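You operate a simulated robot arm through the tools that you are given. There is no shell and no other tool. Be economical: measure what you need, move in short steps, check, and stop when the job is done.

You run a simulated robot arm. Do the job below in one go: nothing can be reset, and whatever is moved stays where it is left.

JOB
Lay the pale half-round board and the long block on the pulp, bring the screw down.
Fine: the board goes beside the dark one, the block on both; push the basket in, turn the yellow knob to PRESS, then work the lever.

The check looks at the end state, three seconds after you hand in, the way a careful person would. Anything else that was tipped, shoved, dropped, spilled or broken makes it a failure.

ROBOT AND FRAMES
A 7-joint arm with a two-finger parallel gripper on a trunk, on a base that drives. Base frame: it is fixed to the floor where the robot stands at the start and does not move with it; the origin is under the middle of the robot, x ahead of it, y to its left, z up. Readings come in m, degrees, newtons and seconds.
With the tool pointing down near the work surface it reaches from about 0.1 to 0.58 m from the robot's upright axis, wherever it stands. Its first joint turns from -17.0 to 126.0 degrees. Places, roughly: press basket [0.5, 0.7, 0.6]; press lever [0.7, 0.5, 1.2]; short block [0.75, 1.25, 0.25]; yellow knob [0.7, 0.7, 1]. Payload 1.57 kg.
Tool frame: the origin (TCP) lies between the finger pads and is the grasp point; the fingertips stand 0.03 m ahead of it; z points along the fingers, y is the line along which they close. Largest opening 0.08 m; finger width 0.017, thickness 0.012; the body of the gripper, 0.04 by 0.082 m, starts 0.08 m behind the TCP.
Orientation is told as [roll, pitch, yaw] about the base's x, y, z axes, in that order, counted from this pose: with the fingers straight down and closing along the base's y, the tool's x points along the base's -x, its y along +y and its z along -z.

CONTROLS
- The arm moves only by the tool step_arm. Its argument "increments" is a list of rows, each an object of numbers (a shift or turn left out is 0, a gripper value left out holds the last): "x", "y", "z": the shift along the tool's x, y, z in m; "ax", "ay", "az": the turn, a rotation vector about the tool's x, y, z in degrees; "fingers": the opening, from 0 (shut) to 1 (fully open). In form: [{"x": .., "y": .., "z": .., "ax": .., "ay": .., "az": .., "fingers": ..}, ...]. A call has 1 to 20 rows; each row shifts and turns the commanded pose from where the row before left it, along the tool's axes as they then stand. Rows are played at 5 a second. More than 0.05 m and 8.6 degrees between two rows, or a gripper value outside its range, and nothing of the call is played. Where a pose cannot be reached the arm comes as near as it can. A force on the tool above 40 N (or 10 N above the force at the start of the call, whichever is more), or a blocked arm, ends the call early, and 0.2 s more pass. The fingers move at their own pace (about 0.045 m/s each) and stop on an object; they squeeze with about 30 N. The grip force told is the motor's: it shows also when the fingers shut on nothing. Time passes only in rows, and 0.2 s behind the last, so rows that do not move let the fingers close. The reply holds the time, the measured pose of the TCP, the force on the tool along the base axes, the opening and the grip force, in the units named above and with some noise, with the torque about the TCP (base axes, N m) and any sound that the robot's microphone picked up, and new pictures: "pictures" is both (left out), scene, wrist or none.
- Cameras (640 x 400 px; columns grow to the right, rows downward): "scene" is now at [0.0002, -0.1899, 1.3318]; the picture's right is [0.49, -0.87, -0.00], its down [-0.28, -0.15, -0.95] and it looks along [0.83, 0.46, -0.32] (base axes); focal length 214 px, centre (320, 200). "wrist" rides on the gripper at [0.072, -0.007, -0.122] in the tool frame; the picture's right is [0.09, 1.00, 0.00], its down [-0.84, 0.08, -0.54] and it looks along [-0.54, 0.05, 0.84] (tool axes); focal length 238 px, centre (320, 200). There is no depth. A picture from a camera that has moved, and an enlarged one, comes with that camera's place and axes in the base frame and with its lens.
- lift_body(by): slides the trunk up (or, below 0, down) by that many m; the arm and the scene camera ride with it, the base frame stays. It gives what a move gives, with no picture.
- steer(legs): drives the robot by 1 to 6 legs, each [ahead, left, turn to the left] in m, m and degrees, along the robot's own axes; the way and the turn of a leg run together, so that a leg with both is an arc; at most 1.5 m and 180 degrees a leg. The arm and the cameras ride along, it lands a little off, and it stops where it bumps. It gives what a move gives, and a new picture of the scene camera.
- pan_tilt(pan, tilt): turns the head with the scene camera to pan (to the left, within 109 degrees either way) and tilt (down, from -29 to 69), counted from straight ahead of the robot. It gives what a move gives, and a new picture of the scene camera.
- close_up(camera, box): a new picture of the part [left, top, right, bottom] of that camera's present view, enlarged. No time passes.
- finish_job(): hands the job in; it is judged then, once.

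Work in short steps. Places have to be worked out from the pictures, the camera data and where the tool is seen: move nearer, look again, correct. Check each grasp and each placing, and mend what went wrong. You have 120 turns and 260 pictures in all, those below and enlarged ones among them. Open the gripper and draw the arm clear of the work before you hand the job in, unless the task says otherwise.

The tools are called as a command line: name --argument value ..., lists and objects as JSON in quotes. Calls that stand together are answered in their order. step_arm: Moves the arm, as the interface text tells. Its arguments: {"type":"object","properties":{"increments":{"type":"array","items":{"type":"object","properties":{"x":{"type":"number"},"y":{"type":"number"},"z":{"type":"number"},"ax":{"type":"number"},"ay":{"type":"number"},"az":{"type":"number"},"fingers":{"type":"number"}}}},"pictures":{"type":"string","enum":["both","scene","wrist","none"]}},"required":["increments"]} The other tools are called the same way: lift_body (by) slides the trunk up or down; steer (legs) drives the base; pan_tilt (pan, tilt) turns the head that bears the scene camera; close_up (camera, box) takes an enlarged picture of a part of a camera's view; finish_job () hands the job in.

At the start:

```text
time_s: 0.0
position: [0.4119, 0.277, 1.382]
tcp_rot: [0.6, -0.5, -0.4]
force: [0.7, -0.1, -0.1]
ft_torque: [0.0, -0.02, 0.0]
finger_gap: 0.0801
grasp_force: 0.0
trunk travel left (down, up): [-0.685, 0.105]
robot x, y, heading: [-0.0001, -0.0017, -0.1]
head pan, tilt: [29.3, 18.9]
```

scene: 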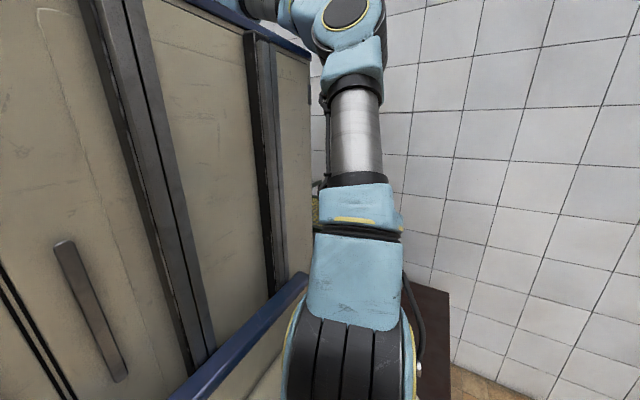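
wrist: 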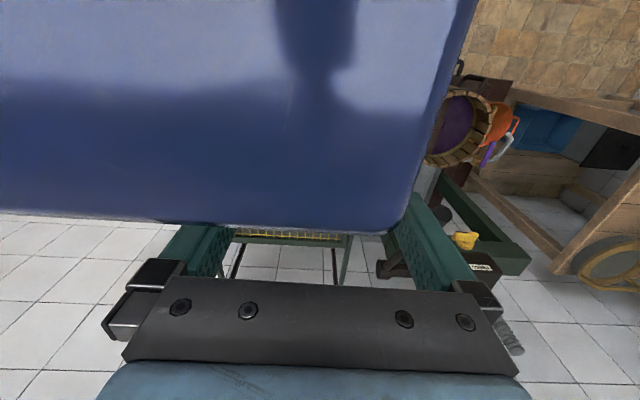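

The scene view is blocked by the arm and a cabinet-like panel on the left. I'll look around with the head.

pan_tilt --pan 75 --tilt 20

pan_tilt --pan 0 --tilt 30

close_up --camera "wrist" --box '[340, 0, 640, 300]'

```text
time_s: 1.1
position: [0.4122, 0.2768, 1.3825]
tcp_rot: [0.9, -0.7, -0.6]
force: [1.4, 0.2, -0.1]
ft_torque: [0.02, -0.01, -0.01]
finger_gap: 0.0803
grasp_force: 0.1
trunk travel left (down, up): [-0.685, 0.105]
robot x, y, heading: [0.0032, -0.0002, 0.2]
head pan, tilt: [75.0, 20.0]
camera scene: at [-0.0564, -0.145, 1.3288], right [0.97, -0.26, 0.0], down [-0.09, -0.33, -0.94], along [0.24, 0.91, -0.34], focal length 214 px, centre (320, 200)
```

scene: 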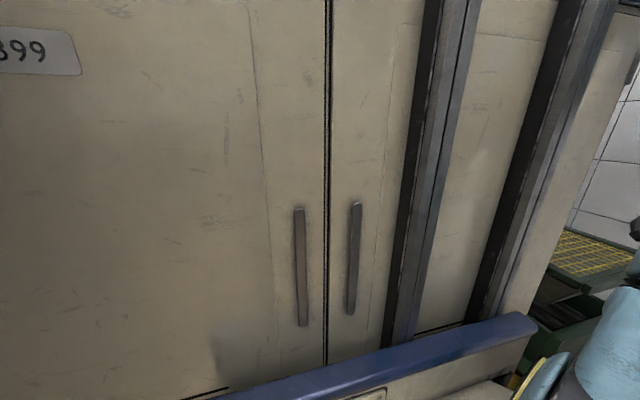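

```text
time_s: 2.6
position: [0.4124, 0.2766, 1.3818]
tcp_rot: [0.7, -0.6, -0.7]
force: [0.5, 0.8, -1.0]
ft_torque: [0.01, 0.0, 0.02]
finger_gap: 0.0801
grasp_force: 0.1
trunk travel left (down, up): [-0.685, 0.105]
robot x, y, heading: [-0.0004, -0.0036, 0.0]
head pan, tilt: [0.0, 30.0]
camera scene: at [0.0094, -0.2353, 1.312], right [0.0, -1.0, 0.0], down [-0.5, 0.0, -0.87], along [0.87, 0.0, -0.5], focal length 214 px, centre (320, 200)
```

scene: 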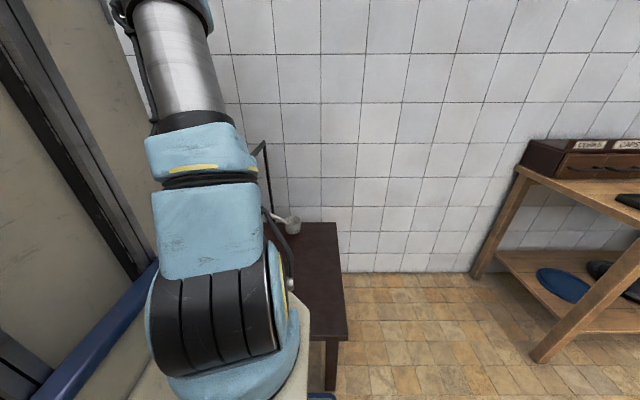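

```text
1.33 times, centred on (490, 150) of wrist
camera zoom: at [0.3391, 0.2683, 1.5027], right [-0.08, 1.0, 0.01], down [0.83, 0.06, 0.55], along [0.55, 0.06, -0.83], focal length 318 px, centre (93, 267)
```

zoom: 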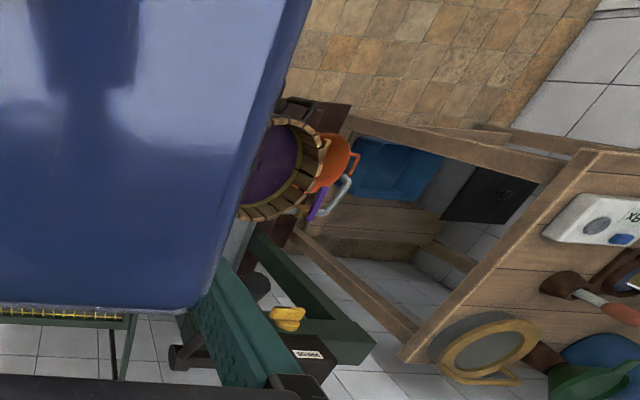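

The wrist camera sees a blue surface near and the basket beyond. I'll look down and to other sides before moving anything.

pan_tilt --pan 45 --tilt 60

pan_tilt --pan -60 --tilt 35

pan_tilt --pan 109 --tilt 30

```text
time_s: 3.7
position: [0.4106, 0.2764, 1.3834]
tcp_rot: [0.7, -0.6, -0.5]
force: [-0.2, 0.0, 0.3]
ft_torque: [-0.01, 0.05, 0.03]
finger_gap: 0.0799
grasp_force: 0.1
trunk travel left (down, up): [-0.685, 0.105]
robot x, y, heading: [-0.0016, -0.0011, 0.1]
head pan, tilt: [45.0, 60.0]
camera scene: at [-0.0342, -0.1883, 1.27], right [0.71, -0.71, 0.0], down [-0.61, -0.61, -0.5], along [0.35, 0.36, -0.86], focal length 214 px, centre (320, 200)
```

scene: 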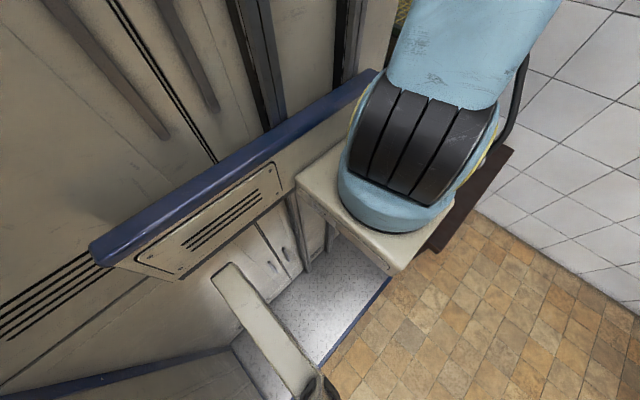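

```text
time_s: 5.5
position: [0.4107, 0.2767, 1.3831]
tcp_rot: [0.7, -0.6, -0.4]
force: [-0.1, -1.0, -0.4]
ft_torque: [-0.01, -0.02, 0.01]
finger_gap: 0.0801
grasp_force: 0.0
trunk travel left (down, up): [-0.685, 0.105]
robot x, y, heading: [-0.0029, 0.0028, 0.1]
head pan, tilt: [-60.0, 35.0]
camera scene: at [-0.0377, -0.3121, 1.3036], right [-0.87, -0.5, 0.0], down [-0.29, 0.5, -0.82], along [0.41, -0.71, -0.58], focal length 214 px, centre (320, 200)
```

scene: 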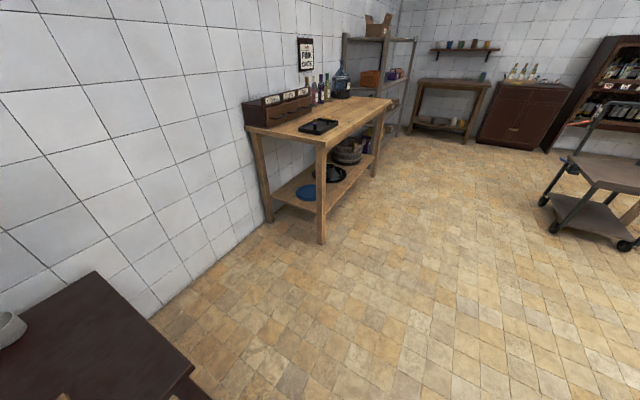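

```text
time_s: 8.1
position: [0.4103, 0.2755, 1.3833]
tcp_rot: [0.7, -0.7, -0.5]
force: [-0.8, -0.4, 0.2]
ft_torque: [0.0, -0.01, -0.01]
finger_gap: 0.0802
grasp_force: 0.0
trunk travel left (down, up): [-0.685, 0.105]
robot x, y, heading: [0.0004, 0.0, -0.2]
head pan, tilt: [108.9, 30.0]
camera scene: at [-0.1112, -0.1503, 1.3122], right [0.95, 0.32, 0.0], down [0.16, -0.47, -0.87], along [-0.28, 0.82, -0.5], focal length 214 px, centre (320, 200)
```

scene: 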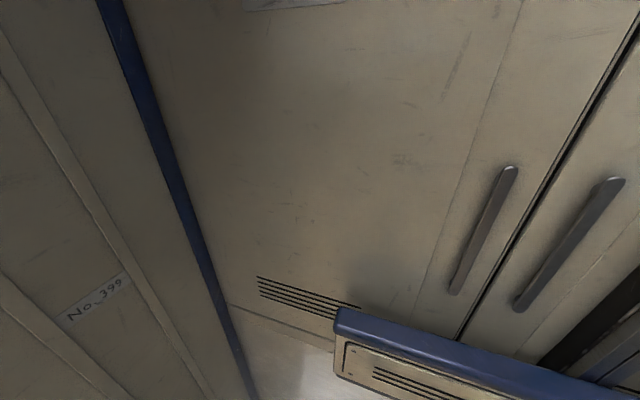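

The "cabinet" is the robot's own body (No. 399); the trunk blocks the view to the left. I'll look backwards before backing off.

pan_tilt --pan -109 --tilt 35

close_up --camera "wrist" --box '[380, 60, 640, 280]'

```text
time_s: 11.2
position: [0.4101, 0.2754, 1.3826]
tcp_rot: [0.7, -0.8, -0.5]
force: [-0.3, 0.7, 0.0]
ft_torque: [0.0, 0.03, -0.06]
finger_gap: 0.0798
grasp_force: 0.2
trunk travel left (down, up): [-0.685, 0.105]
robot x, y, heading: [0.0012, 0.0016, -0.1]
head pan, tilt: [-108.9, 35.0]
camera scene: at [-0.1105, -0.3191, 1.3037], right [-0.95, 0.32, 0.0], down [0.19, 0.55, -0.82], along [-0.26, -0.77, -0.58], focal length 214 px, centre (320, 200)
```

scene: 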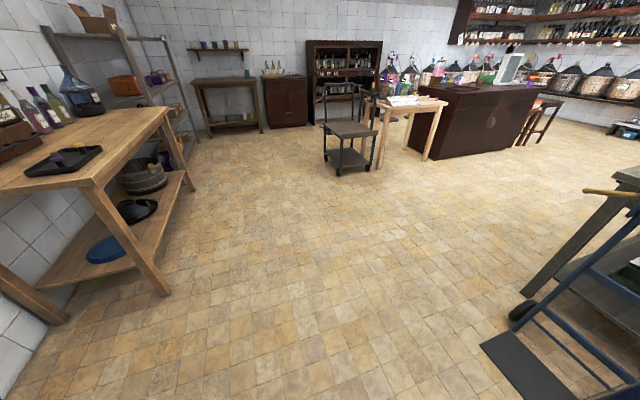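

```text
1.82 times, centred on (510, 170) of wrist
camera zoom: at [0.3376, 0.2682, 1.5025], right [-0.08, 1.0, 0.01], down [0.83, 0.06, 0.55], along [0.55, 0.06, -0.83], focal length 433 px, centre (-26, 254)
```

zoom: 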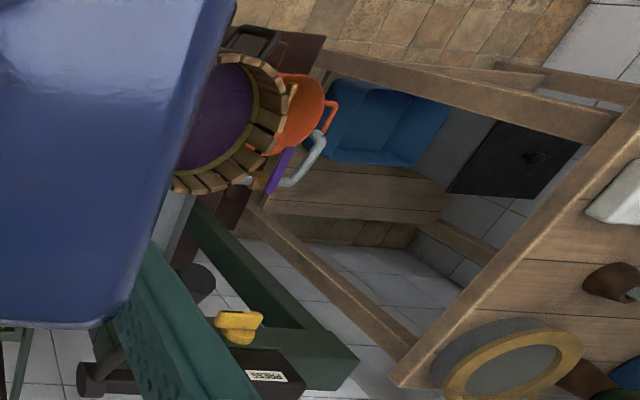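

The big blue patch hides the fingertips; I'll find out what it is later. Behind is free to about 1.1 m, so I back off 0.35 m and look.

steer --legs '[[-0.35, 0, 0]]'

step_arm --increments '[{"z": -0.03}, {"z": -0.03}]' --pictures "wrist"

```text
time_s: 13.5
position: [0.0581, 0.277, 1.3811]
tcp_rot: [0.7, -0.7, -0.3]
force: [-0.4, -0.7, -0.7]
ft_torque: [0.0, -0.02, 0.01]
finger_gap: 0.08
grasp_force: 0.0
trunk travel left (down, up): [-0.685, 0.105]
robot x, y, heading: [-0.3507, -0.0006, 0.2]
head pan, tilt: [-108.9, 35.0]
camera scene: at [-0.4607, -0.3198, 1.3037], right [-0.95, 0.32, 0.0], down [0.18, 0.55, -0.82], along [-0.26, -0.77, -0.58], focal length 214 px, centre (320, 200)
```

scene: 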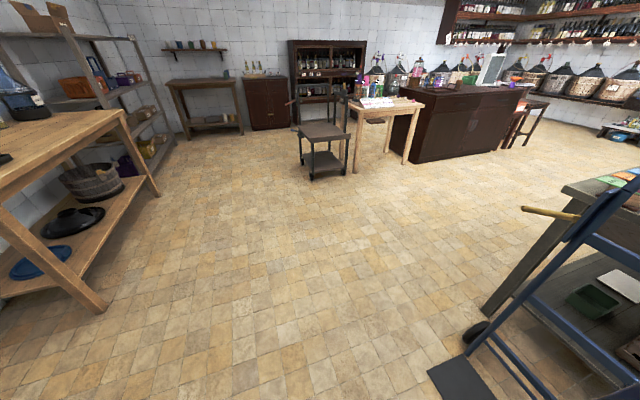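

```text
time_s: 14.1
position: [0.0572, 0.2613, 1.4207]
tcp_rot: [0.5, -0.5, -0.2]
force: [-0.1, 0.5, 0.1]
ft_torque: [-0.05, 0.08, 0.0]
finger_gap: 0.0797
grasp_force: 0.1
out of reach, approached as far as the arm can: row 1, 2
trunk travel left (down, up): [-0.685, 0.105]
robot x, y, heading: [-0.3482, -0.0009, 0.3]
head pan, tilt: [-108.9, 35.0]
camera wrist: at [-0.0142, 0.2538, 1.5404], right [-0.09, 1.0, 0.01], down [0.83, 0.07, 0.55], along [0.55, 0.06, -0.84], focal length 238 px, centre (320, 200)
```

wrist: 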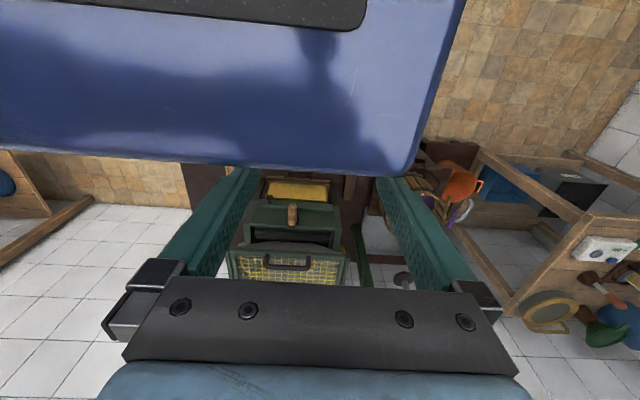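

The blue surface is the robot's own carriage. I turn left about 30° to bring the press ahead, and face the head forward.

steer --legs '[[0, 0, 30]]'

pan_tilt --pan 5 --tilt 25

```text
time_s: 16.0
position: [-0.1265, 0.4287, 1.4232]
tcp_rot: [0.6, -0.6, 29.3]
force: [0.0, 0.2, -0.8]
ft_torque: [0.03, -0.03, 0.02]
finger_gap: 0.0803
grasp_force: 0.1
trunk travel left (down, up): [-0.685, 0.105]
robot x, y, heading: [-0.3518, 0.0008, 30.0]
head pan, tilt: [-108.9, 35.0]
camera scene: at [-0.29, -0.3263, 1.3051], right [-0.98, -0.19, 0.0], down [-0.11, 0.56, -0.82], along [0.16, -0.8, -0.57], focal length 214 px, centre (320, 200)
```

scene: 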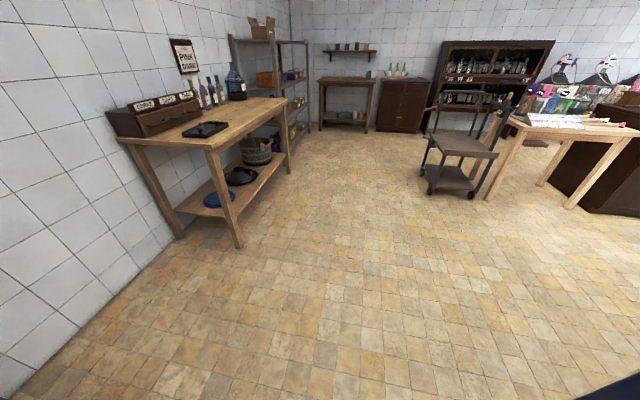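

```text
time_s: 17.9
position: [-0.1268, 0.4283, 1.4221]
tcp_rot: [0.6, -0.8, 29.4]
force: [1.1, 0.4, -0.3]
ft_torque: [0.03, -0.03, -0.02]
finger_gap: 0.0802
grasp_force: 0.0
trunk travel left (down, up): [-0.685, 0.105]
robot x, y, heading: [-0.354, 0.0007, 30.1]
head pan, tilt: [5.0, 25.0]
camera scene: at [-0.2311, -0.1873, 1.3208], right [0.57, -0.82, 0.0], down [-0.35, -0.24, -0.91], along [0.74, 0.52, -0.42], focal length 214 px, centre (320, 200)
```

scene: 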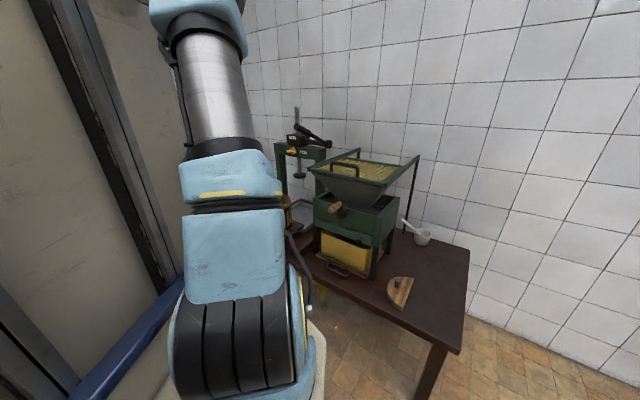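

The press stands behind a green mill; a half-round board lies at the table's front. Enlarging.

close_up --camera "scene" --box '[240, 90, 480, 310]'

pan_tilt --pan 12 --tilt 45

```text
1.82 times, centred on (360, 200) of scene
camera zoom: at [-0.2311, -0.1873, 1.3208], right [0.57, -0.82, 0.0], down [-0.35, -0.24, -0.91], along [0.74, 0.52, -0.42], focal length 390 px, centre (247, 200)
```

zoom: 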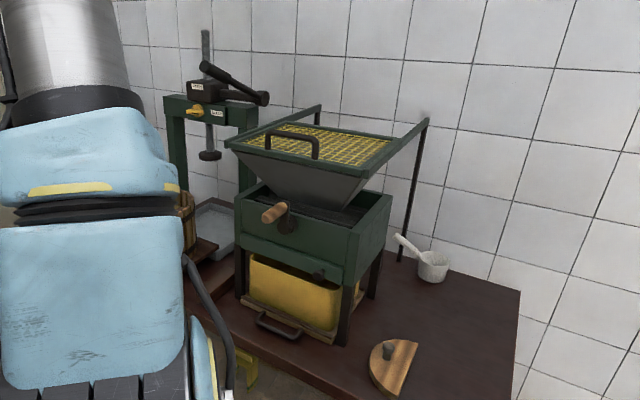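

```text
time_s: 18.7
position: [-0.1268, 0.4299, 1.4231]
tcp_rot: [0.6, -0.7, 29.4]
force: [-0.5, 0.3, 0.3]
ft_torque: [0.0, 0.0, -0.01]
finger_gap: 0.0799
grasp_force: 0.1
trunk travel left (down, up): [-0.685, 0.105]
robot x, y, heading: [-0.3491, -0.0018, 30.0]
head pan, tilt: [12.0, 45.0]
camera scene: at [-0.2461, -0.1857, 1.2903], right [0.67, -0.74, 0.0], down [-0.53, -0.47, -0.71], along [0.53, 0.47, -0.71], focal length 214 px, centre (320, 200)
```

scene: 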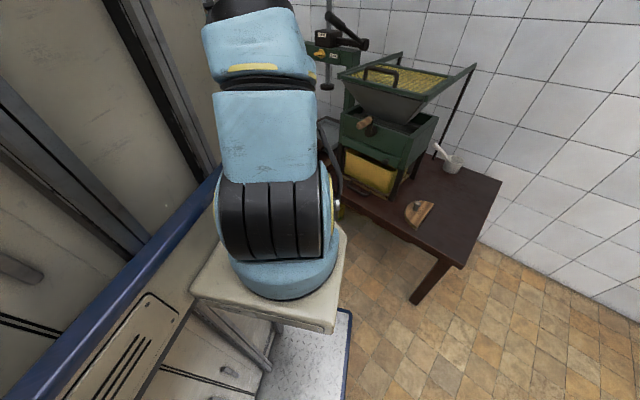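

The pale board is about at (0.65,-0.07) on the table. I take a wrist picture in the new pose to see the left side.

step_arm --increments '[{"az": -8}, {"az": -8}, {"az": -8}]' --pictures "wrist"

```text
time_s: 19.5
position: [-0.1275, 0.4292, 1.4222]
tcp_rot: [0.3, -0.8, 53.5]
force: [0.4, 0.0, 0.5]
ft_torque: [0.01, -0.02, 0.01]
finger_gap: 0.08
grasp_force: 0.1
trunk travel left (down, up): [-0.685, 0.105]
robot x, y, heading: [-0.3513, -0.0005, 29.6]
head pan, tilt: [12.0, 45.0]
camera wrist: at [-0.1635, 0.3642, 1.5427], right [-0.86, 0.52, 0.0], down [0.43, 0.71, 0.56], along [0.28, 0.48, -0.83], focal length 238 px, centre (320, 200)
```

wrist: 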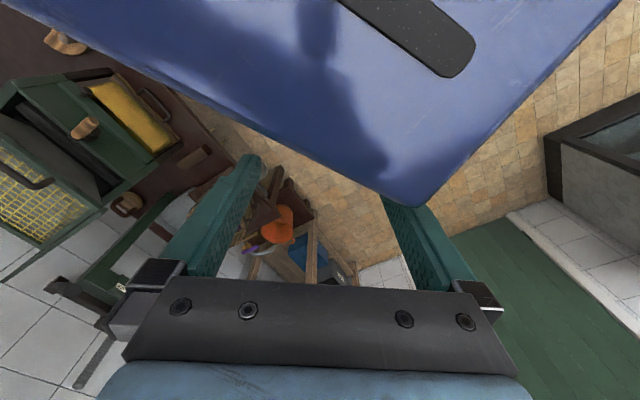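

close_up --camera "wrist" --box '[60, 100, 380, 300]'

```text
2.00 times, centred on (220, 200) of wrist
camera zoom: at [-0.1635, 0.3642, 1.5427], right [-0.86, 0.52, 0.0], down [0.43, 0.71, 0.56], along [0.28, 0.48, -0.83], focal length 477 px, centre (520, 200)
```

zoom: 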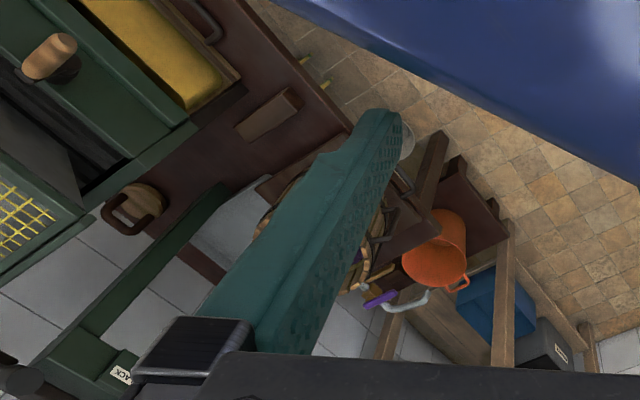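

A block lies on the table near (0.58,0.46); the press stands beyond. Floor ahead-left is free, so I drive nearer to see the press well.

steer --legs '[[0.38, 0.18, 10]]'

pan_tilt --pan 10 --tilt 35

```text
time_s: 22.1
position: [0.0027, 0.8242, 1.4225]
tcp_rot: [0.3, -0.9, 63.1]
force: [0.2, -0.1, 0.1]
ft_torque: [0.0, 0.0, 0.0]
finger_gap: 0.0799
grasp_force: 0.0
trunk travel left (down, up): [-0.685, 0.105]
robot x, y, heading: [-0.1447, 0.3619, 39.7]
head pan, tilt: [12.0, 45.0]
camera scene: at [-0.0113, 0.1992, 1.2902], right [0.78, -0.62, 0.0], down [-0.44, -0.55, -0.71], along [0.44, 0.55, -0.71], focal length 214 px, centre (320, 200)
```

scene: 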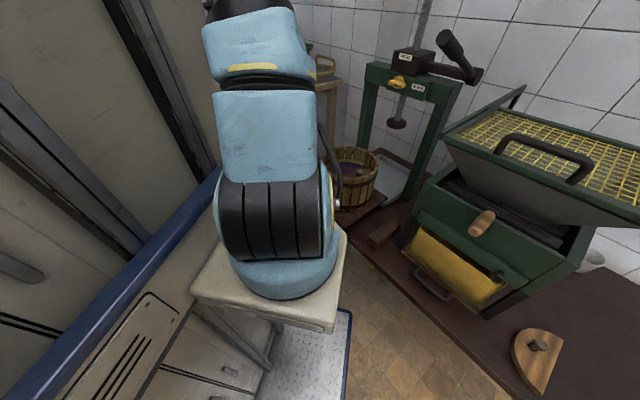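

```text
time_s: 22.8
position: [0.0018, 0.8241, 1.4222]
tcp_rot: [0.4, -0.9, 63.1]
force: [-0.3, -0.3, 0.6]
ft_torque: [0.01, 0.01, 0.03]
finger_gap: 0.08
grasp_force: 0.1
trunk travel left (down, up): [-0.685, 0.105]
robot x, y, heading: [-0.1475, 0.3637, 39.5]
head pan, tilt: [10.0, 35.0]
camera scene: at [-0.0047, 0.2026, 1.305], right [0.76, -0.65, 0.0], down [-0.37, -0.44, -0.82], along [0.53, 0.62, -0.57], focal length 214 px, centre (320, 200)
```

scene: 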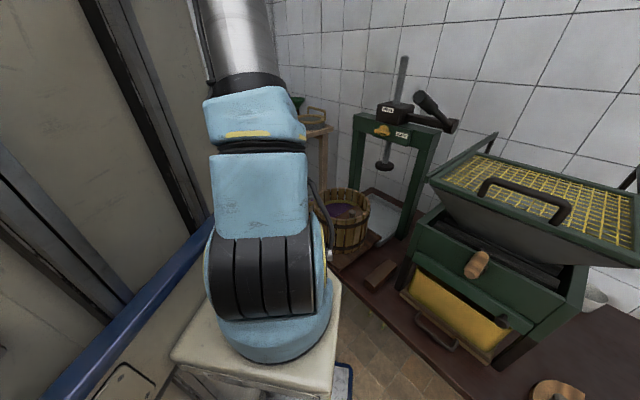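

Good view. Enlarging the press with the basket, and the board.

close_up --camera "scene" --box '[300, 50, 480, 170]'

close_up --camera "scene" --box '[300, 170, 450, 310]'

```text
3.33 times, centred on (390, 110) of scene
camera zoom: at [-0.0047, 0.2026, 1.305], right [0.76, -0.65, 0.0], down [-0.37, -0.44, -0.82], along [0.53, 0.62, -0.57], focal length 715 px, centre (87, 500)
```

zoom: 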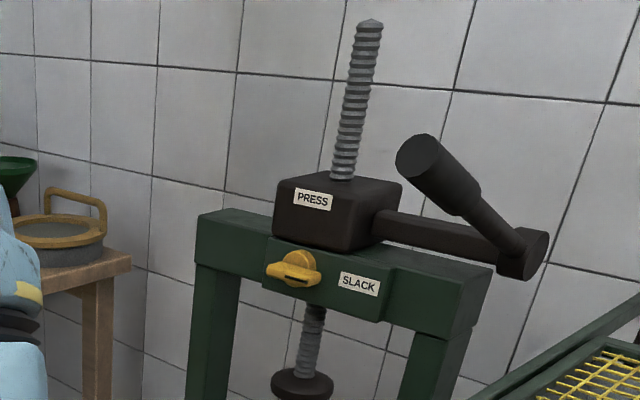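

```text
2.86 times, centred on (375, 240) of scene
camera zoom: at [-0.0047, 0.2026, 1.305], right [0.76, -0.65, 0.0], down [-0.37, -0.44, -0.82], along [0.53, 0.62, -0.57], focal length 613 px, centre (163, 86)
```

zoom: 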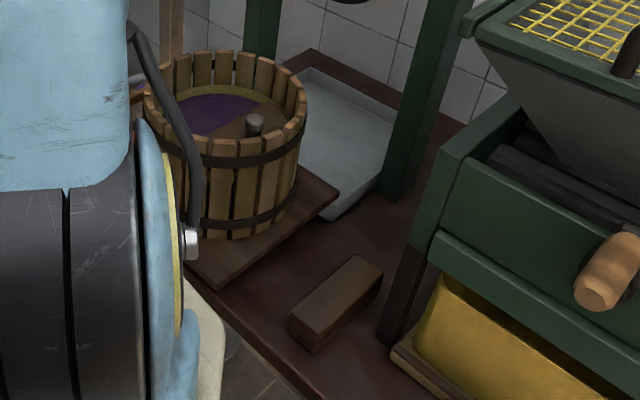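

The press, basket with dark half-board, and the block are clear. First the pale board at (0.65,-0.07): I drive back toward the start place, slightly right of it.

steer --legs '[[-0.17, -0.4, 0], [0, 0, -35]]'

pan_tilt --pan 5 --tilt 50

```text
time_s: 27.2
position: [0.3683, 0.2261, 1.4238]
tcp_rot: [0.4, -1.0, 27.6]
force: [-0.3, -0.5, -1.0]
ft_torque: [-0.02, -0.03, 0.01]
finger_gap: 0.08
grasp_force: 0.2
trunk travel left (down, up): [-0.685, 0.105]
robot x, y, heading: [-0.0214, -0.0642, 4.1]
head pan, tilt: [10.0, 35.0]
camera scene: at [0.0006, -0.2756, 1.3051], right [0.24, -0.97, 0.0], down [-0.56, -0.14, -0.82], along [0.79, 0.2, -0.57], focal length 214 px, centre (320, 200)
```

scene: 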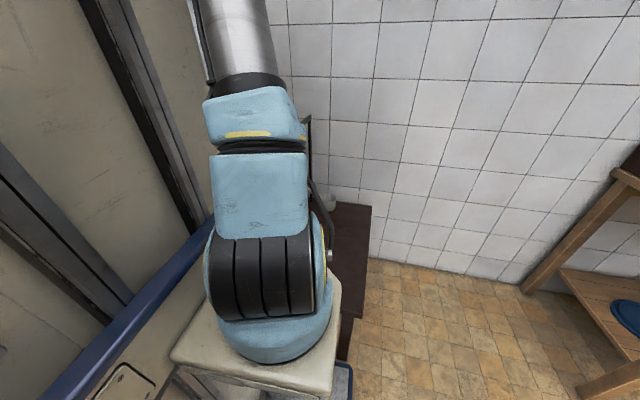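

```text
time_s: 27.9
position: [0.3672, 0.2266, 1.4224]
tcp_rot: [0.3, -0.9, 27.6]
force: [-0.9, 0.2, -0.1]
ft_torque: [0.02, -0.01, -0.01]
finger_gap: 0.08
grasp_force: 0.0
trunk travel left (down, up): [-0.685, 0.105]
robot x, y, heading: [-0.0167, -0.0638, 3.8]
head pan, tilt: [5.0, 50.0]
camera scene: at [-0.0087, -0.2848, 1.2834], right [0.16, -0.99, 0.0], down [-0.76, -0.12, -0.64], along [0.64, 0.1, -0.77], focal length 214 px, centre (320, 200)
```

scene: 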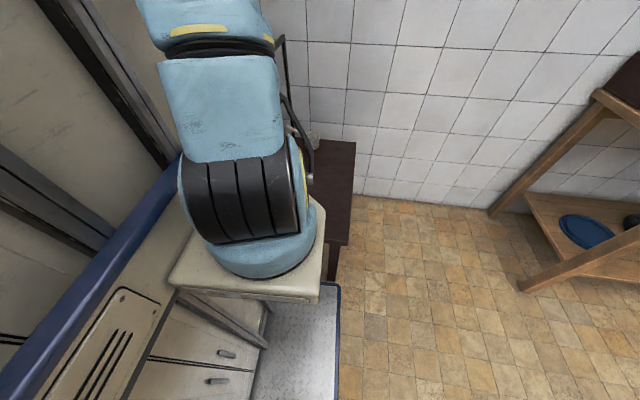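

The arm hides the board; base front is ~6 cm off the table. I square the tool and move it rightwards at this height, before lowering.

step_arm --increments '[{"az": 8}, {"az": 8}, {"az": 8, "y": -0.04}, {"y": -0.05}, {"y": -0.05}, {"y": -0.05}, {"y": -0.05}, {"y": -0.05}]' --pictures "both"

```text
time_s: 29.7
position: [0.3936, -0.0624, 1.4201]
tcp_rot: [0.6, -0.7, 3.7]
force: [-0.6, 0.4, 0.3]
ft_torque: [-0.09, 0.01, 0.02]
finger_gap: 0.08
grasp_force: 0.0
trunk travel left (down, up): [-0.685, 0.105]
robot x, y, heading: [-0.0225, -0.059, 4.1]
head pan, tilt: [5.0, 50.0]
camera scene: at [-0.0083, -0.2842, 1.2834], right [0.16, -0.99, 0.0], down [-0.76, -0.12, -0.64], along [0.63, 0.1, -0.77], focal length 214 px, centre (320, 200)
camera wrist: at [0.3224, -0.0747, 1.5399], right [-0.16, 0.99, 0.01], down [0.82, 0.13, 0.55], along [0.54, 0.09, -0.83], focal length 238 px, centre (320, 200)
```

scene: 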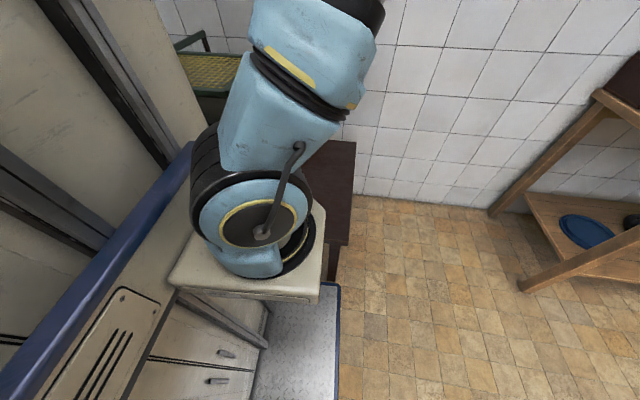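
wrist: 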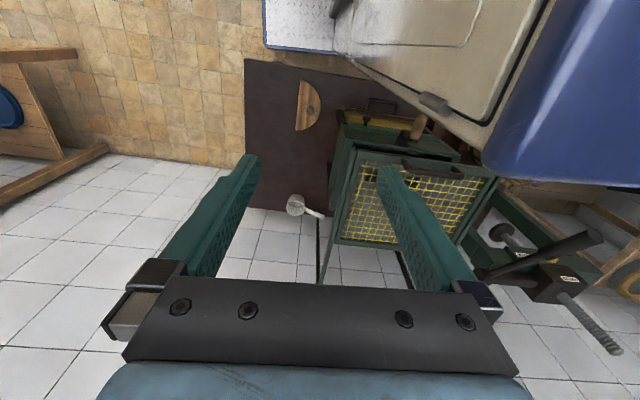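

The wrist view shows the board at about (0.525,-0.09), z≈0.58. I lower the trunk by 0.4 m and look again.

lift_body --by -0.4

step_arm --increments '[{"y": -0.03}]' --pictures "both"

close_up --camera "wrist" --box '[220, 0, 420, 125]'

```text
time_s: 33.6
position: [0.3934, -0.0613, 1.0203]
tcp_rot: [0.7, -0.8, 3.6]
force: [0.3, -0.5, 0.0]
ft_torque: [0.01, -0.04, 0.04]
finger_gap: 0.0802
grasp_force: 0.1
trunk travel left (down, up): [-0.285, 0.505]
robot x, y, heading: [-0.0196, -0.0615, 4.2]
head pan, tilt: [5.0, 50.0]
```

```text
time_s: 34.0
position: [0.3955, -0.0934, 1.0173]
tcp_rot: [0.5, -0.7, 3.6]
force: [0.2, 0.1, 0.4]
ft_torque: [-0.02, -0.02, -0.02]
finger_gap: 0.0803
grasp_force: 0.1
trunk travel left (down, up): [-0.285, 0.505]
robot x, y, heading: [-0.021, -0.0627, 4.2]
head pan, tilt: [5.0, 50.0]
camera scene: at [-0.0087, -0.2848, 0.8834], right [0.16, -0.99, 0.0], down [-0.76, -0.12, -0.64], along [0.63, 0.1, -0.77], focal length 214 px, centre (320, 200)
camera wrist: at [0.3244, -0.106, 1.1373], right [-0.15, 0.99, 0.01], down [0.82, 0.12, 0.55], along [0.55, 0.09, -0.83], focal length 238 px, centre (320, 200)
```

scene: 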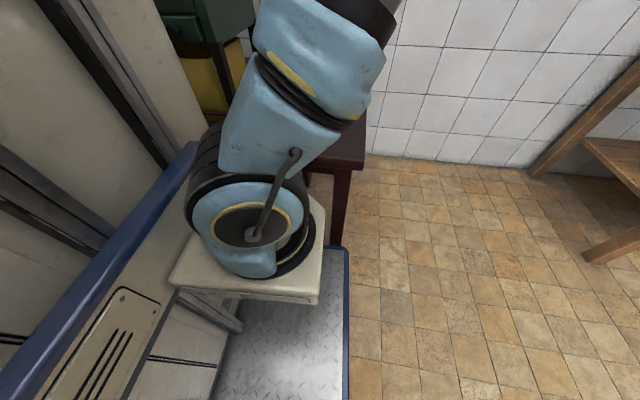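
wrist: 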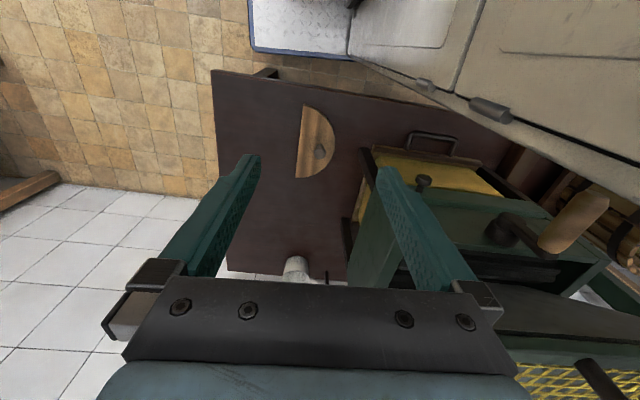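

```text
3.20 times, centred on (320, 62) of wrist
camera zoom: at [0.3244, -0.106, 1.1373], right [-0.15, 0.99, 0.01], down [0.82, 0.12, 0.55], along [0.55, 0.09, -0.83], focal length 763 px, centre (320, 640)
```

zoom: 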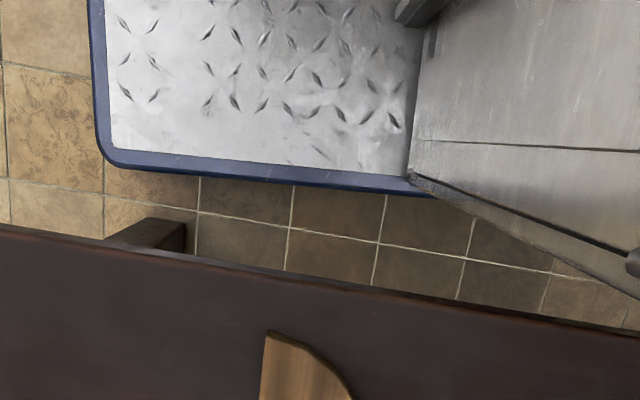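

Table top is at z≈0.57; the pale board's straight edge runs along x at y≈-0.12, post near (0.535,-0.075). Moving above it.

step_arm --increments '[{"x": -0.045}, {"x": -0.045, "y": 0.01}, {"x": -0.045, "y": 0.01, "z": 0.04}, {"z": 0.05}, {"z": 0.05}, {"z": 0.05}]' --pictures "both"

close_up --camera "wrist" --box '[200, 100, 440, 250]'

```text
refused: row 3 steps farther than a row can; nothing moved
```

```text
2.67 times, centred on (320, 175) of wrist
camera zoom: at [0.3244, -0.106, 1.1373], right [-0.15, 0.99, 0.01], down [0.82, 0.12, 0.55], along [0.55, 0.09, -0.83], focal length 636 px, centre (320, 267)
```

zoom: 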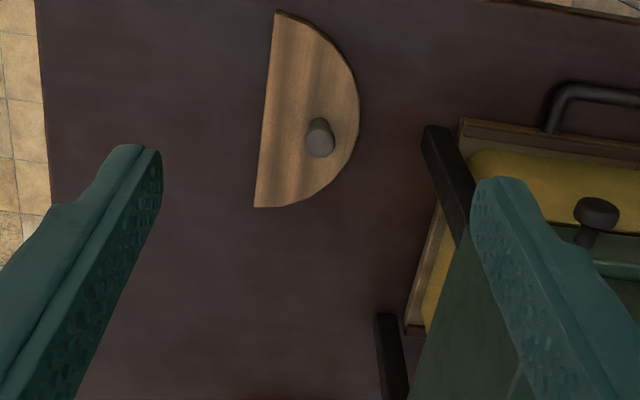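

Post top is about (0.537,-0.069,0.63). The needed orientation in the basket looks the same as now (straight edge facing -y). I approach above it and turn the tool to close along x.

step_arm --increments '[{"x": -0.045}, {"x": -0.045, "y": 0.01}, {"x": -0.045, "y": 0.01}, {"z": 0.05, "az": -8}, {"z": 0.05, "az": -8}, {"z": 0.05, "az": -8}, {"z": 0.05, "az": -8}, {"az": -8}, {"az": -8}, {"az": -8}, {"az": -8}, {"az": -8}, {"az": -8}, {"az": -8}]' --pictures "both"

```text
time_s: 37.0
position: [0.4747, -0.0309, 0.7961]
tcp_rot: [-0.7, -0.7, 91.5]
force: [-1.5, 0.1, -0.2]
ft_torque: [-0.03, 0.01, -0.01]
finger_gap: 0.08
grasp_force: 0.0
out of reach, approached as far as the arm can: row 13, 14
trunk travel left (down, up): [-0.285, 0.505]
robot x, y, heading: [-0.0232, -0.063, 4.1]
head pan, tilt: [5.0, 50.0]
camera scene: at [-0.0088, -0.2849, 0.8833], right [0.16, -0.99, 0.0], down [-0.76, -0.12, -0.64], along [0.63, 0.1, -0.77], focal length 214 px, centre (320, 200)
camera wrist: at [0.4827, -0.1047, 0.9171], right [-0.99, -0.12, -0.01], down [-0.11, 0.83, 0.55], along [-0.05, 0.55, -0.83], focal length 238 px, centre (320, 200)
```

scene: 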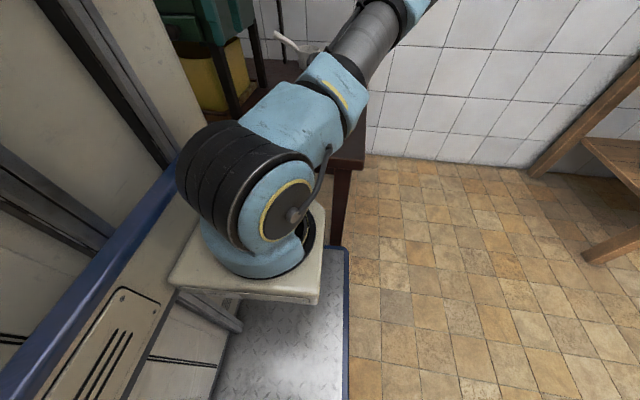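
wrist: 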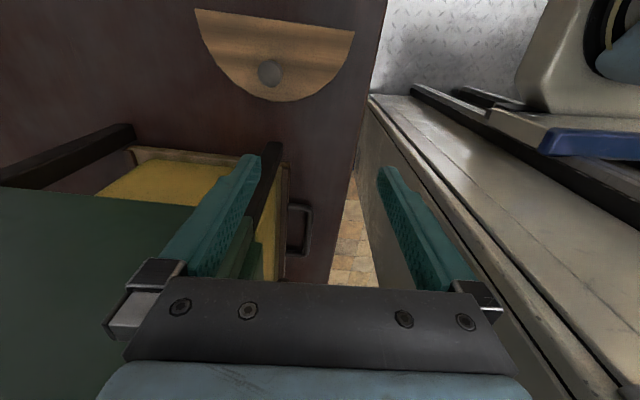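

At yaw 91 the reach ran out and the TCP slipped off toward the mill. I turn back by 24° and check where it settles.

step_arm --increments '[{"az": 8}, {"az": 8}, {"az": 8}]' --pictures "wrist"

```text
time_s: 37.8
position: [0.4748, -0.0307, 0.7965]
tcp_rot: [-0.3, -0.9, 67.4]
force: [0.2, -0.6, -0.5]
ft_torque: [-0.01, -0.03, -0.01]
finger_gap: 0.0801
grasp_force: 0.0
trunk travel left (down, up): [-0.285, 0.505]
robot x, y, heading: [-0.0175, -0.0613, 4.0]
head pan, tilt: [5.0, 50.0]
camera wrist: at [0.453, -0.1016, 0.9171], right [-0.96, 0.3, -0.01], down [0.24, 0.8, 0.55], along [0.17, 0.53, -0.83], focal length 238 px, centre (320, 200)
```

wrist: 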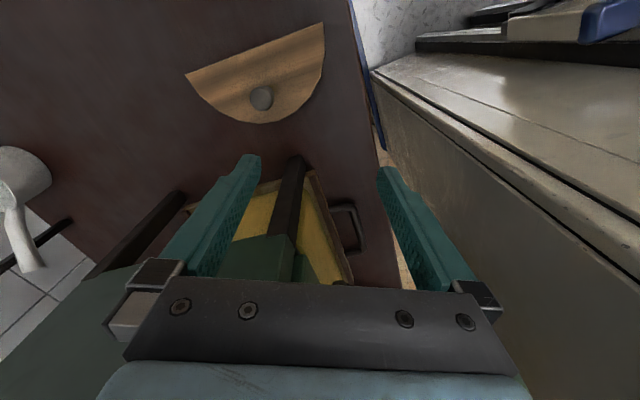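

Post confirmed at (0.533,-0.072). Moving over it and partly down.

step_arm --increments '[{"x": 0.0075, "y": -0.035}, {"x": 0.0075, "y": -0.035}, {"z": 0.04}, {"z": 0.04}]' --pictures "wrist"

```text
time_s: 38.8
position: [0.5342, -0.0716, 0.7174]
tcp_rot: [-0.4, -0.9, 67.6]
force: [0.7, -0.4, -0.8]
ft_torque: [0.0, 0.03, 0.01]
finger_gap: 0.0799
grasp_force: 0.0
trunk travel left (down, up): [-0.285, 0.505]
robot x, y, heading: [-0.0218, -0.0564, 4.0]
head pan, tilt: [5.0, 50.0]
camera wrist: at [0.5131, -0.1424, 0.837], right [-0.96, 0.29, -0.01], down [0.24, 0.8, 0.55], along [0.17, 0.53, -0.83], focal length 238 px, centre (320, 200)
```

wrist: 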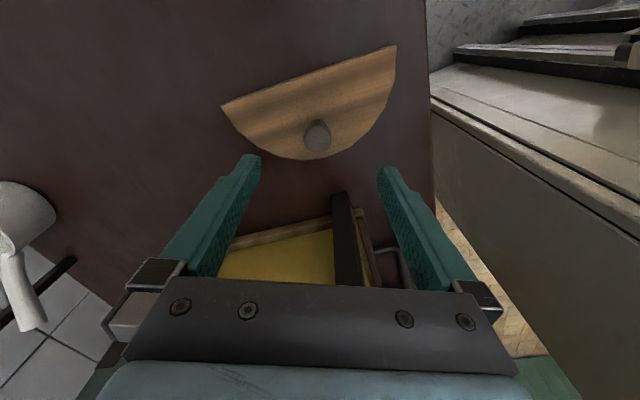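

Aligned to within mm; edge lies along x, board radius ~0.088. Descend to z≈0.625 and close on the post.

step_arm --increments '[{"x": 0.003, "y": -0.0055, "z": 0.04}, {"z": 0.04}, {"z": 0.012}, {}, {"fingers": 0}, {"fingers": 0}, {"fingers": 0}, {"fingers": 0}, {"fingers": 0}]' --pictures "wrist"

```text
time_s: 40.8
position: [0.5378, -0.0753, 0.6274]
tcp_rot: [-0.3, -0.9, 67.6]
force: [-1.6, 0.6, 0.0]
ft_torque: [0.02, 0.05, -0.01]
finger_gap: 0.0269
grasp_force: 30.5
trunk travel left (down, up): [-0.285, 0.505]
robot x, y, heading: [-0.0201, -0.062, 4.0]
head pan, tilt: [5.0, 50.0]
camera wrist: at [0.5168, -0.1458, 0.7475], right [-0.96, 0.29, -0.01], down [0.24, 0.8, 0.55], along [0.17, 0.53, -0.83], focal length 238 px, centre (320, 200)
```

wrist: 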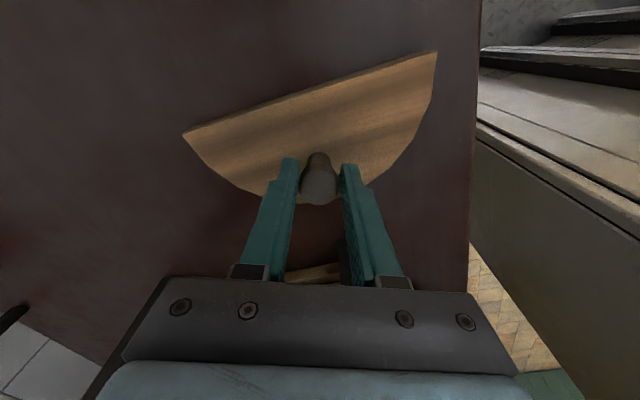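

The post is gripped (gap 27 mm). Lift straight up.

lift_body --by 0.1

lift_body --by 0.35

step_arm --increments '[{}]' --pictures "wrist"

```text
time_s: 42.1
position: [0.5389, -0.0747, 0.7273]
tcp_rot: [-0.3, -0.9, 67.6]
force: [0.0, 0.2, 0.5]
ft_torque: [0.01, -0.01, 0.0]
finger_gap: 0.0
grasp_force: 21.1
trunk travel left (down, up): [-0.385, 0.405]
robot x, y, heading: [-0.0245, -0.0625, 4.4]
head pan, tilt: [5.0, 50.0]
```

```text
time_s: 45.5
position: [0.5389, -0.0736, 1.0769]
tcp_rot: [-0.3, -1.0, 67.5]
force: [-0.3, -0.6, 0.0]
ft_torque: [-0.03, -0.03, 0.03]
finger_gap: 0.0
grasp_force: 21.2
trunk travel left (down, up): [-0.735, 0.055]
robot x, y, heading: [-0.0189, -0.0573, 4.0]
head pan, tilt: [5.0, 50.0]
```

```text
time_s: 45.9
position: [0.5387, -0.0756, 1.0784]
tcp_rot: [-0.2, -0.9, 67.6]
force: [0.5, 0.0, -0.2]
ft_torque: [0.01, 0.01, -0.03]
finger_gap: 0.0001
grasp_force: 21.5
trunk travel left (down, up): [-0.735, 0.055]
robot x, y, heading: [-0.0202, -0.0619, 4.4]
head pan, tilt: [5.0, 50.0]
camera wrist: at [0.5169, -0.1458, 1.1975], right [-0.96, 0.29, -0.01], down [0.24, 0.8, 0.55], along [0.17, 0.53, -0.83], focal length 238 px, centre (320, 200)
```

wrist: 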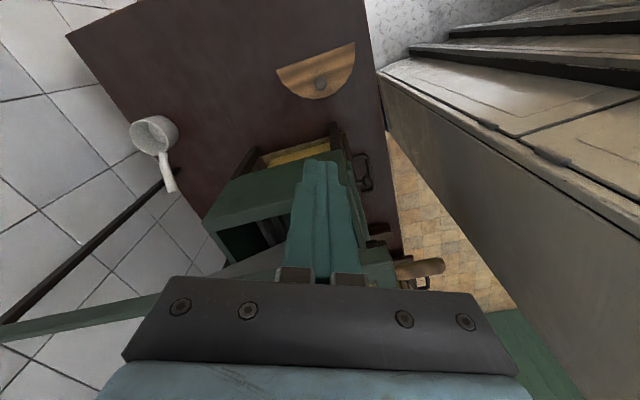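

The fingers slipped off – the grasp was only at the post's top; board lies unmoved. I go back down, open, and descend deeper.

lift_body --by -0.35

step_arm --increments '[{"fingers": 1}, {"fingers": 1}, {"fingers": 1}, {"fingers": 1}]' --pictures "wrist"

```text
time_s: 49.3
position: [0.5386, -0.0752, 0.7267]
tcp_rot: [-0.4, -0.9, 67.6]
force: [-0.6, 0.2, -0.3]
ft_torque: [-0.01, -0.01, 0.0]
finger_gap: 0.0
grasp_force: 21.6
trunk travel left (down, up): [-0.385, 0.405]
robot x, y, heading: [-0.0225, -0.0642, 4.1]
head pan, tilt: [5.0, 50.0]
```

```text
time_s: 50.3
position: [0.5389, -0.0744, 0.7281]
tcp_rot: [-0.3, -0.9, 67.7]
force: [0.3, 0.0, -0.3]
ft_torque: [-0.02, -0.05, 0.0]
finger_gap: 0.08
grasp_force: 0.0
trunk travel left (down, up): [-0.385, 0.405]
robot x, y, heading: [-0.0232, -0.0595, 4.2]
head pan, tilt: [5.0, 50.0]
camera wrist: at [0.5168, -0.1458, 0.8475], right [-0.96, 0.29, -0.01], down [0.24, 0.8, 0.55], along [0.17, 0.53, -0.83], focal length 238 px, centre (320, 200)
```

wrist: 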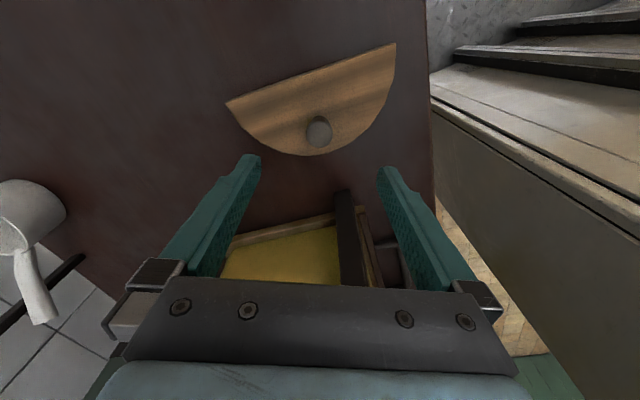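

Board top works out to z≈0.567. Descend to TCP z≈0.603 with the post centred, then close.

step_arm --increments '[{"z": 0.045}, {"z": 0.045}, {"z": 0.02}, {"z": 0.008}, {"z": 0.005}, {}]' --pictures "wrist"

```text
time_s: 51.7
position: [0.5395, -0.0728, 0.6036]
tcp_rot: [-0.4, -0.9, 67.5]
force: [0.6, 0.6, 0.7]
ft_torque: [-0.01, -0.02, -0.02]
finger_gap: 0.0798
grasp_force: 0.0
trunk travel left (down, up): [-0.385, 0.405]
robot x, y, heading: [-0.0197, -0.0621, 4.1]
head pan, tilt: [5.0, 50.0]
camera wrist: at [0.518, -0.1441, 0.7236], right [-0.96, 0.29, -0.01], down [0.24, 0.8, 0.55], along [0.17, 0.53, -0.83], focal length 238 px, centre (320, 200)
```

wrist: 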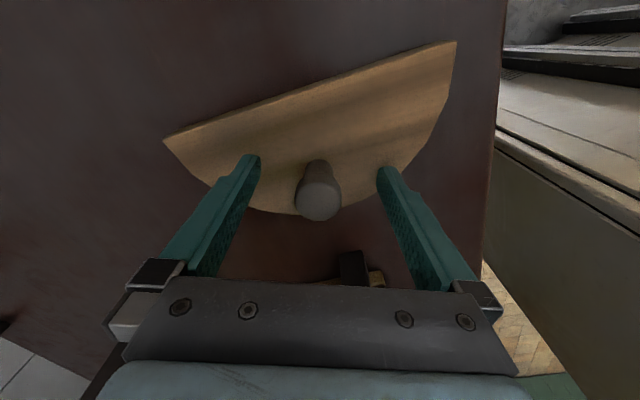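

step_arm --increments '[{"z": 0.003}, {"fingers": 0}, {"fingers": 0}, {"fingers": 0}, {"fingers": 0}, {"fingers": 0}, {"fingers": 0}, {"z": -0.02}, {"z": -0.02}]' --pictures "wrist"

```text
time_s: 53.7
position: [0.5381, -0.0755, 0.6393]
tcp_rot: [-0.2, -0.8, 67.6]
force: [-0.1, -0.3, -1.7]
ft_torque: [0.05, -0.01, 0.02]
finger_gap: 0.0266
grasp_force: 29.6
trunk travel left (down, up): [-0.385, 0.405]
robot x, y, heading: [-0.0187, -0.0596, 4.1]
head pan, tilt: [5.0, 50.0]
camera wrist: at [0.518, -0.1462, 0.7597], right [-0.96, 0.29, -0.01], down [0.24, 0.8, 0.55], along [0.17, 0.53, -0.83], focal length 238 px, centre (320, 200)
```

wrist: 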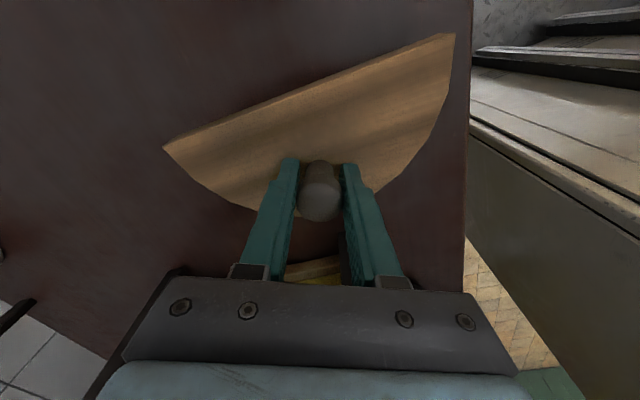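

The board is held and lifted. Raise with the trunk, checking grip.

lift_body --by 0.4

step_arm --increments '[{}]' --pictures "wrist"

```text
time_s: 57.6
position: [0.5398, -0.0755, 1.0406]
tcp_rot: [-0.4, -0.9, 67.6]
force: [-0.2, -0.1, -1.8]
ft_torque: [0.07, -0.02, 0.01]
finger_gap: 0.027
grasp_force: 30.4
trunk travel left (down, up): [-0.785, 0.005]
robot x, y, heading: [-0.022, -0.0628, 3.7]
head pan, tilt: [5.0, 50.0]
```

```text
time_s: 58.0
position: [0.5407, -0.0741, 1.041]
tcp_rot: [-0.3, -0.8, 67.6]
force: [-0.4, 0.6, -3.0]
ft_torque: [0.01, 0.0, -0.02]
finger_gap: 0.0269
grasp_force: 29.9
trunk travel left (down, up): [-0.785, 0.005]
robot x, y, heading: [-0.0219, -0.0588, 4.1]
head pan, tilt: [5.0, 50.0]
camera wrist: at [0.5183, -0.1461, 1.1603], right [-0.96, 0.29, -0.01], down [0.24, 0.8, 0.55], along [0.17, 0.53, -0.83], focal length 238 px, centre (320, 200)
```

wrist: 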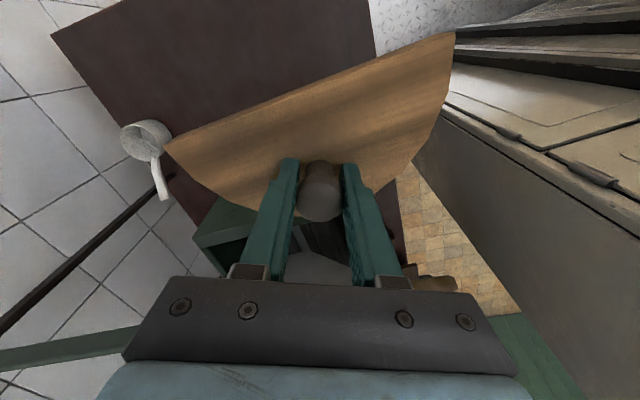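

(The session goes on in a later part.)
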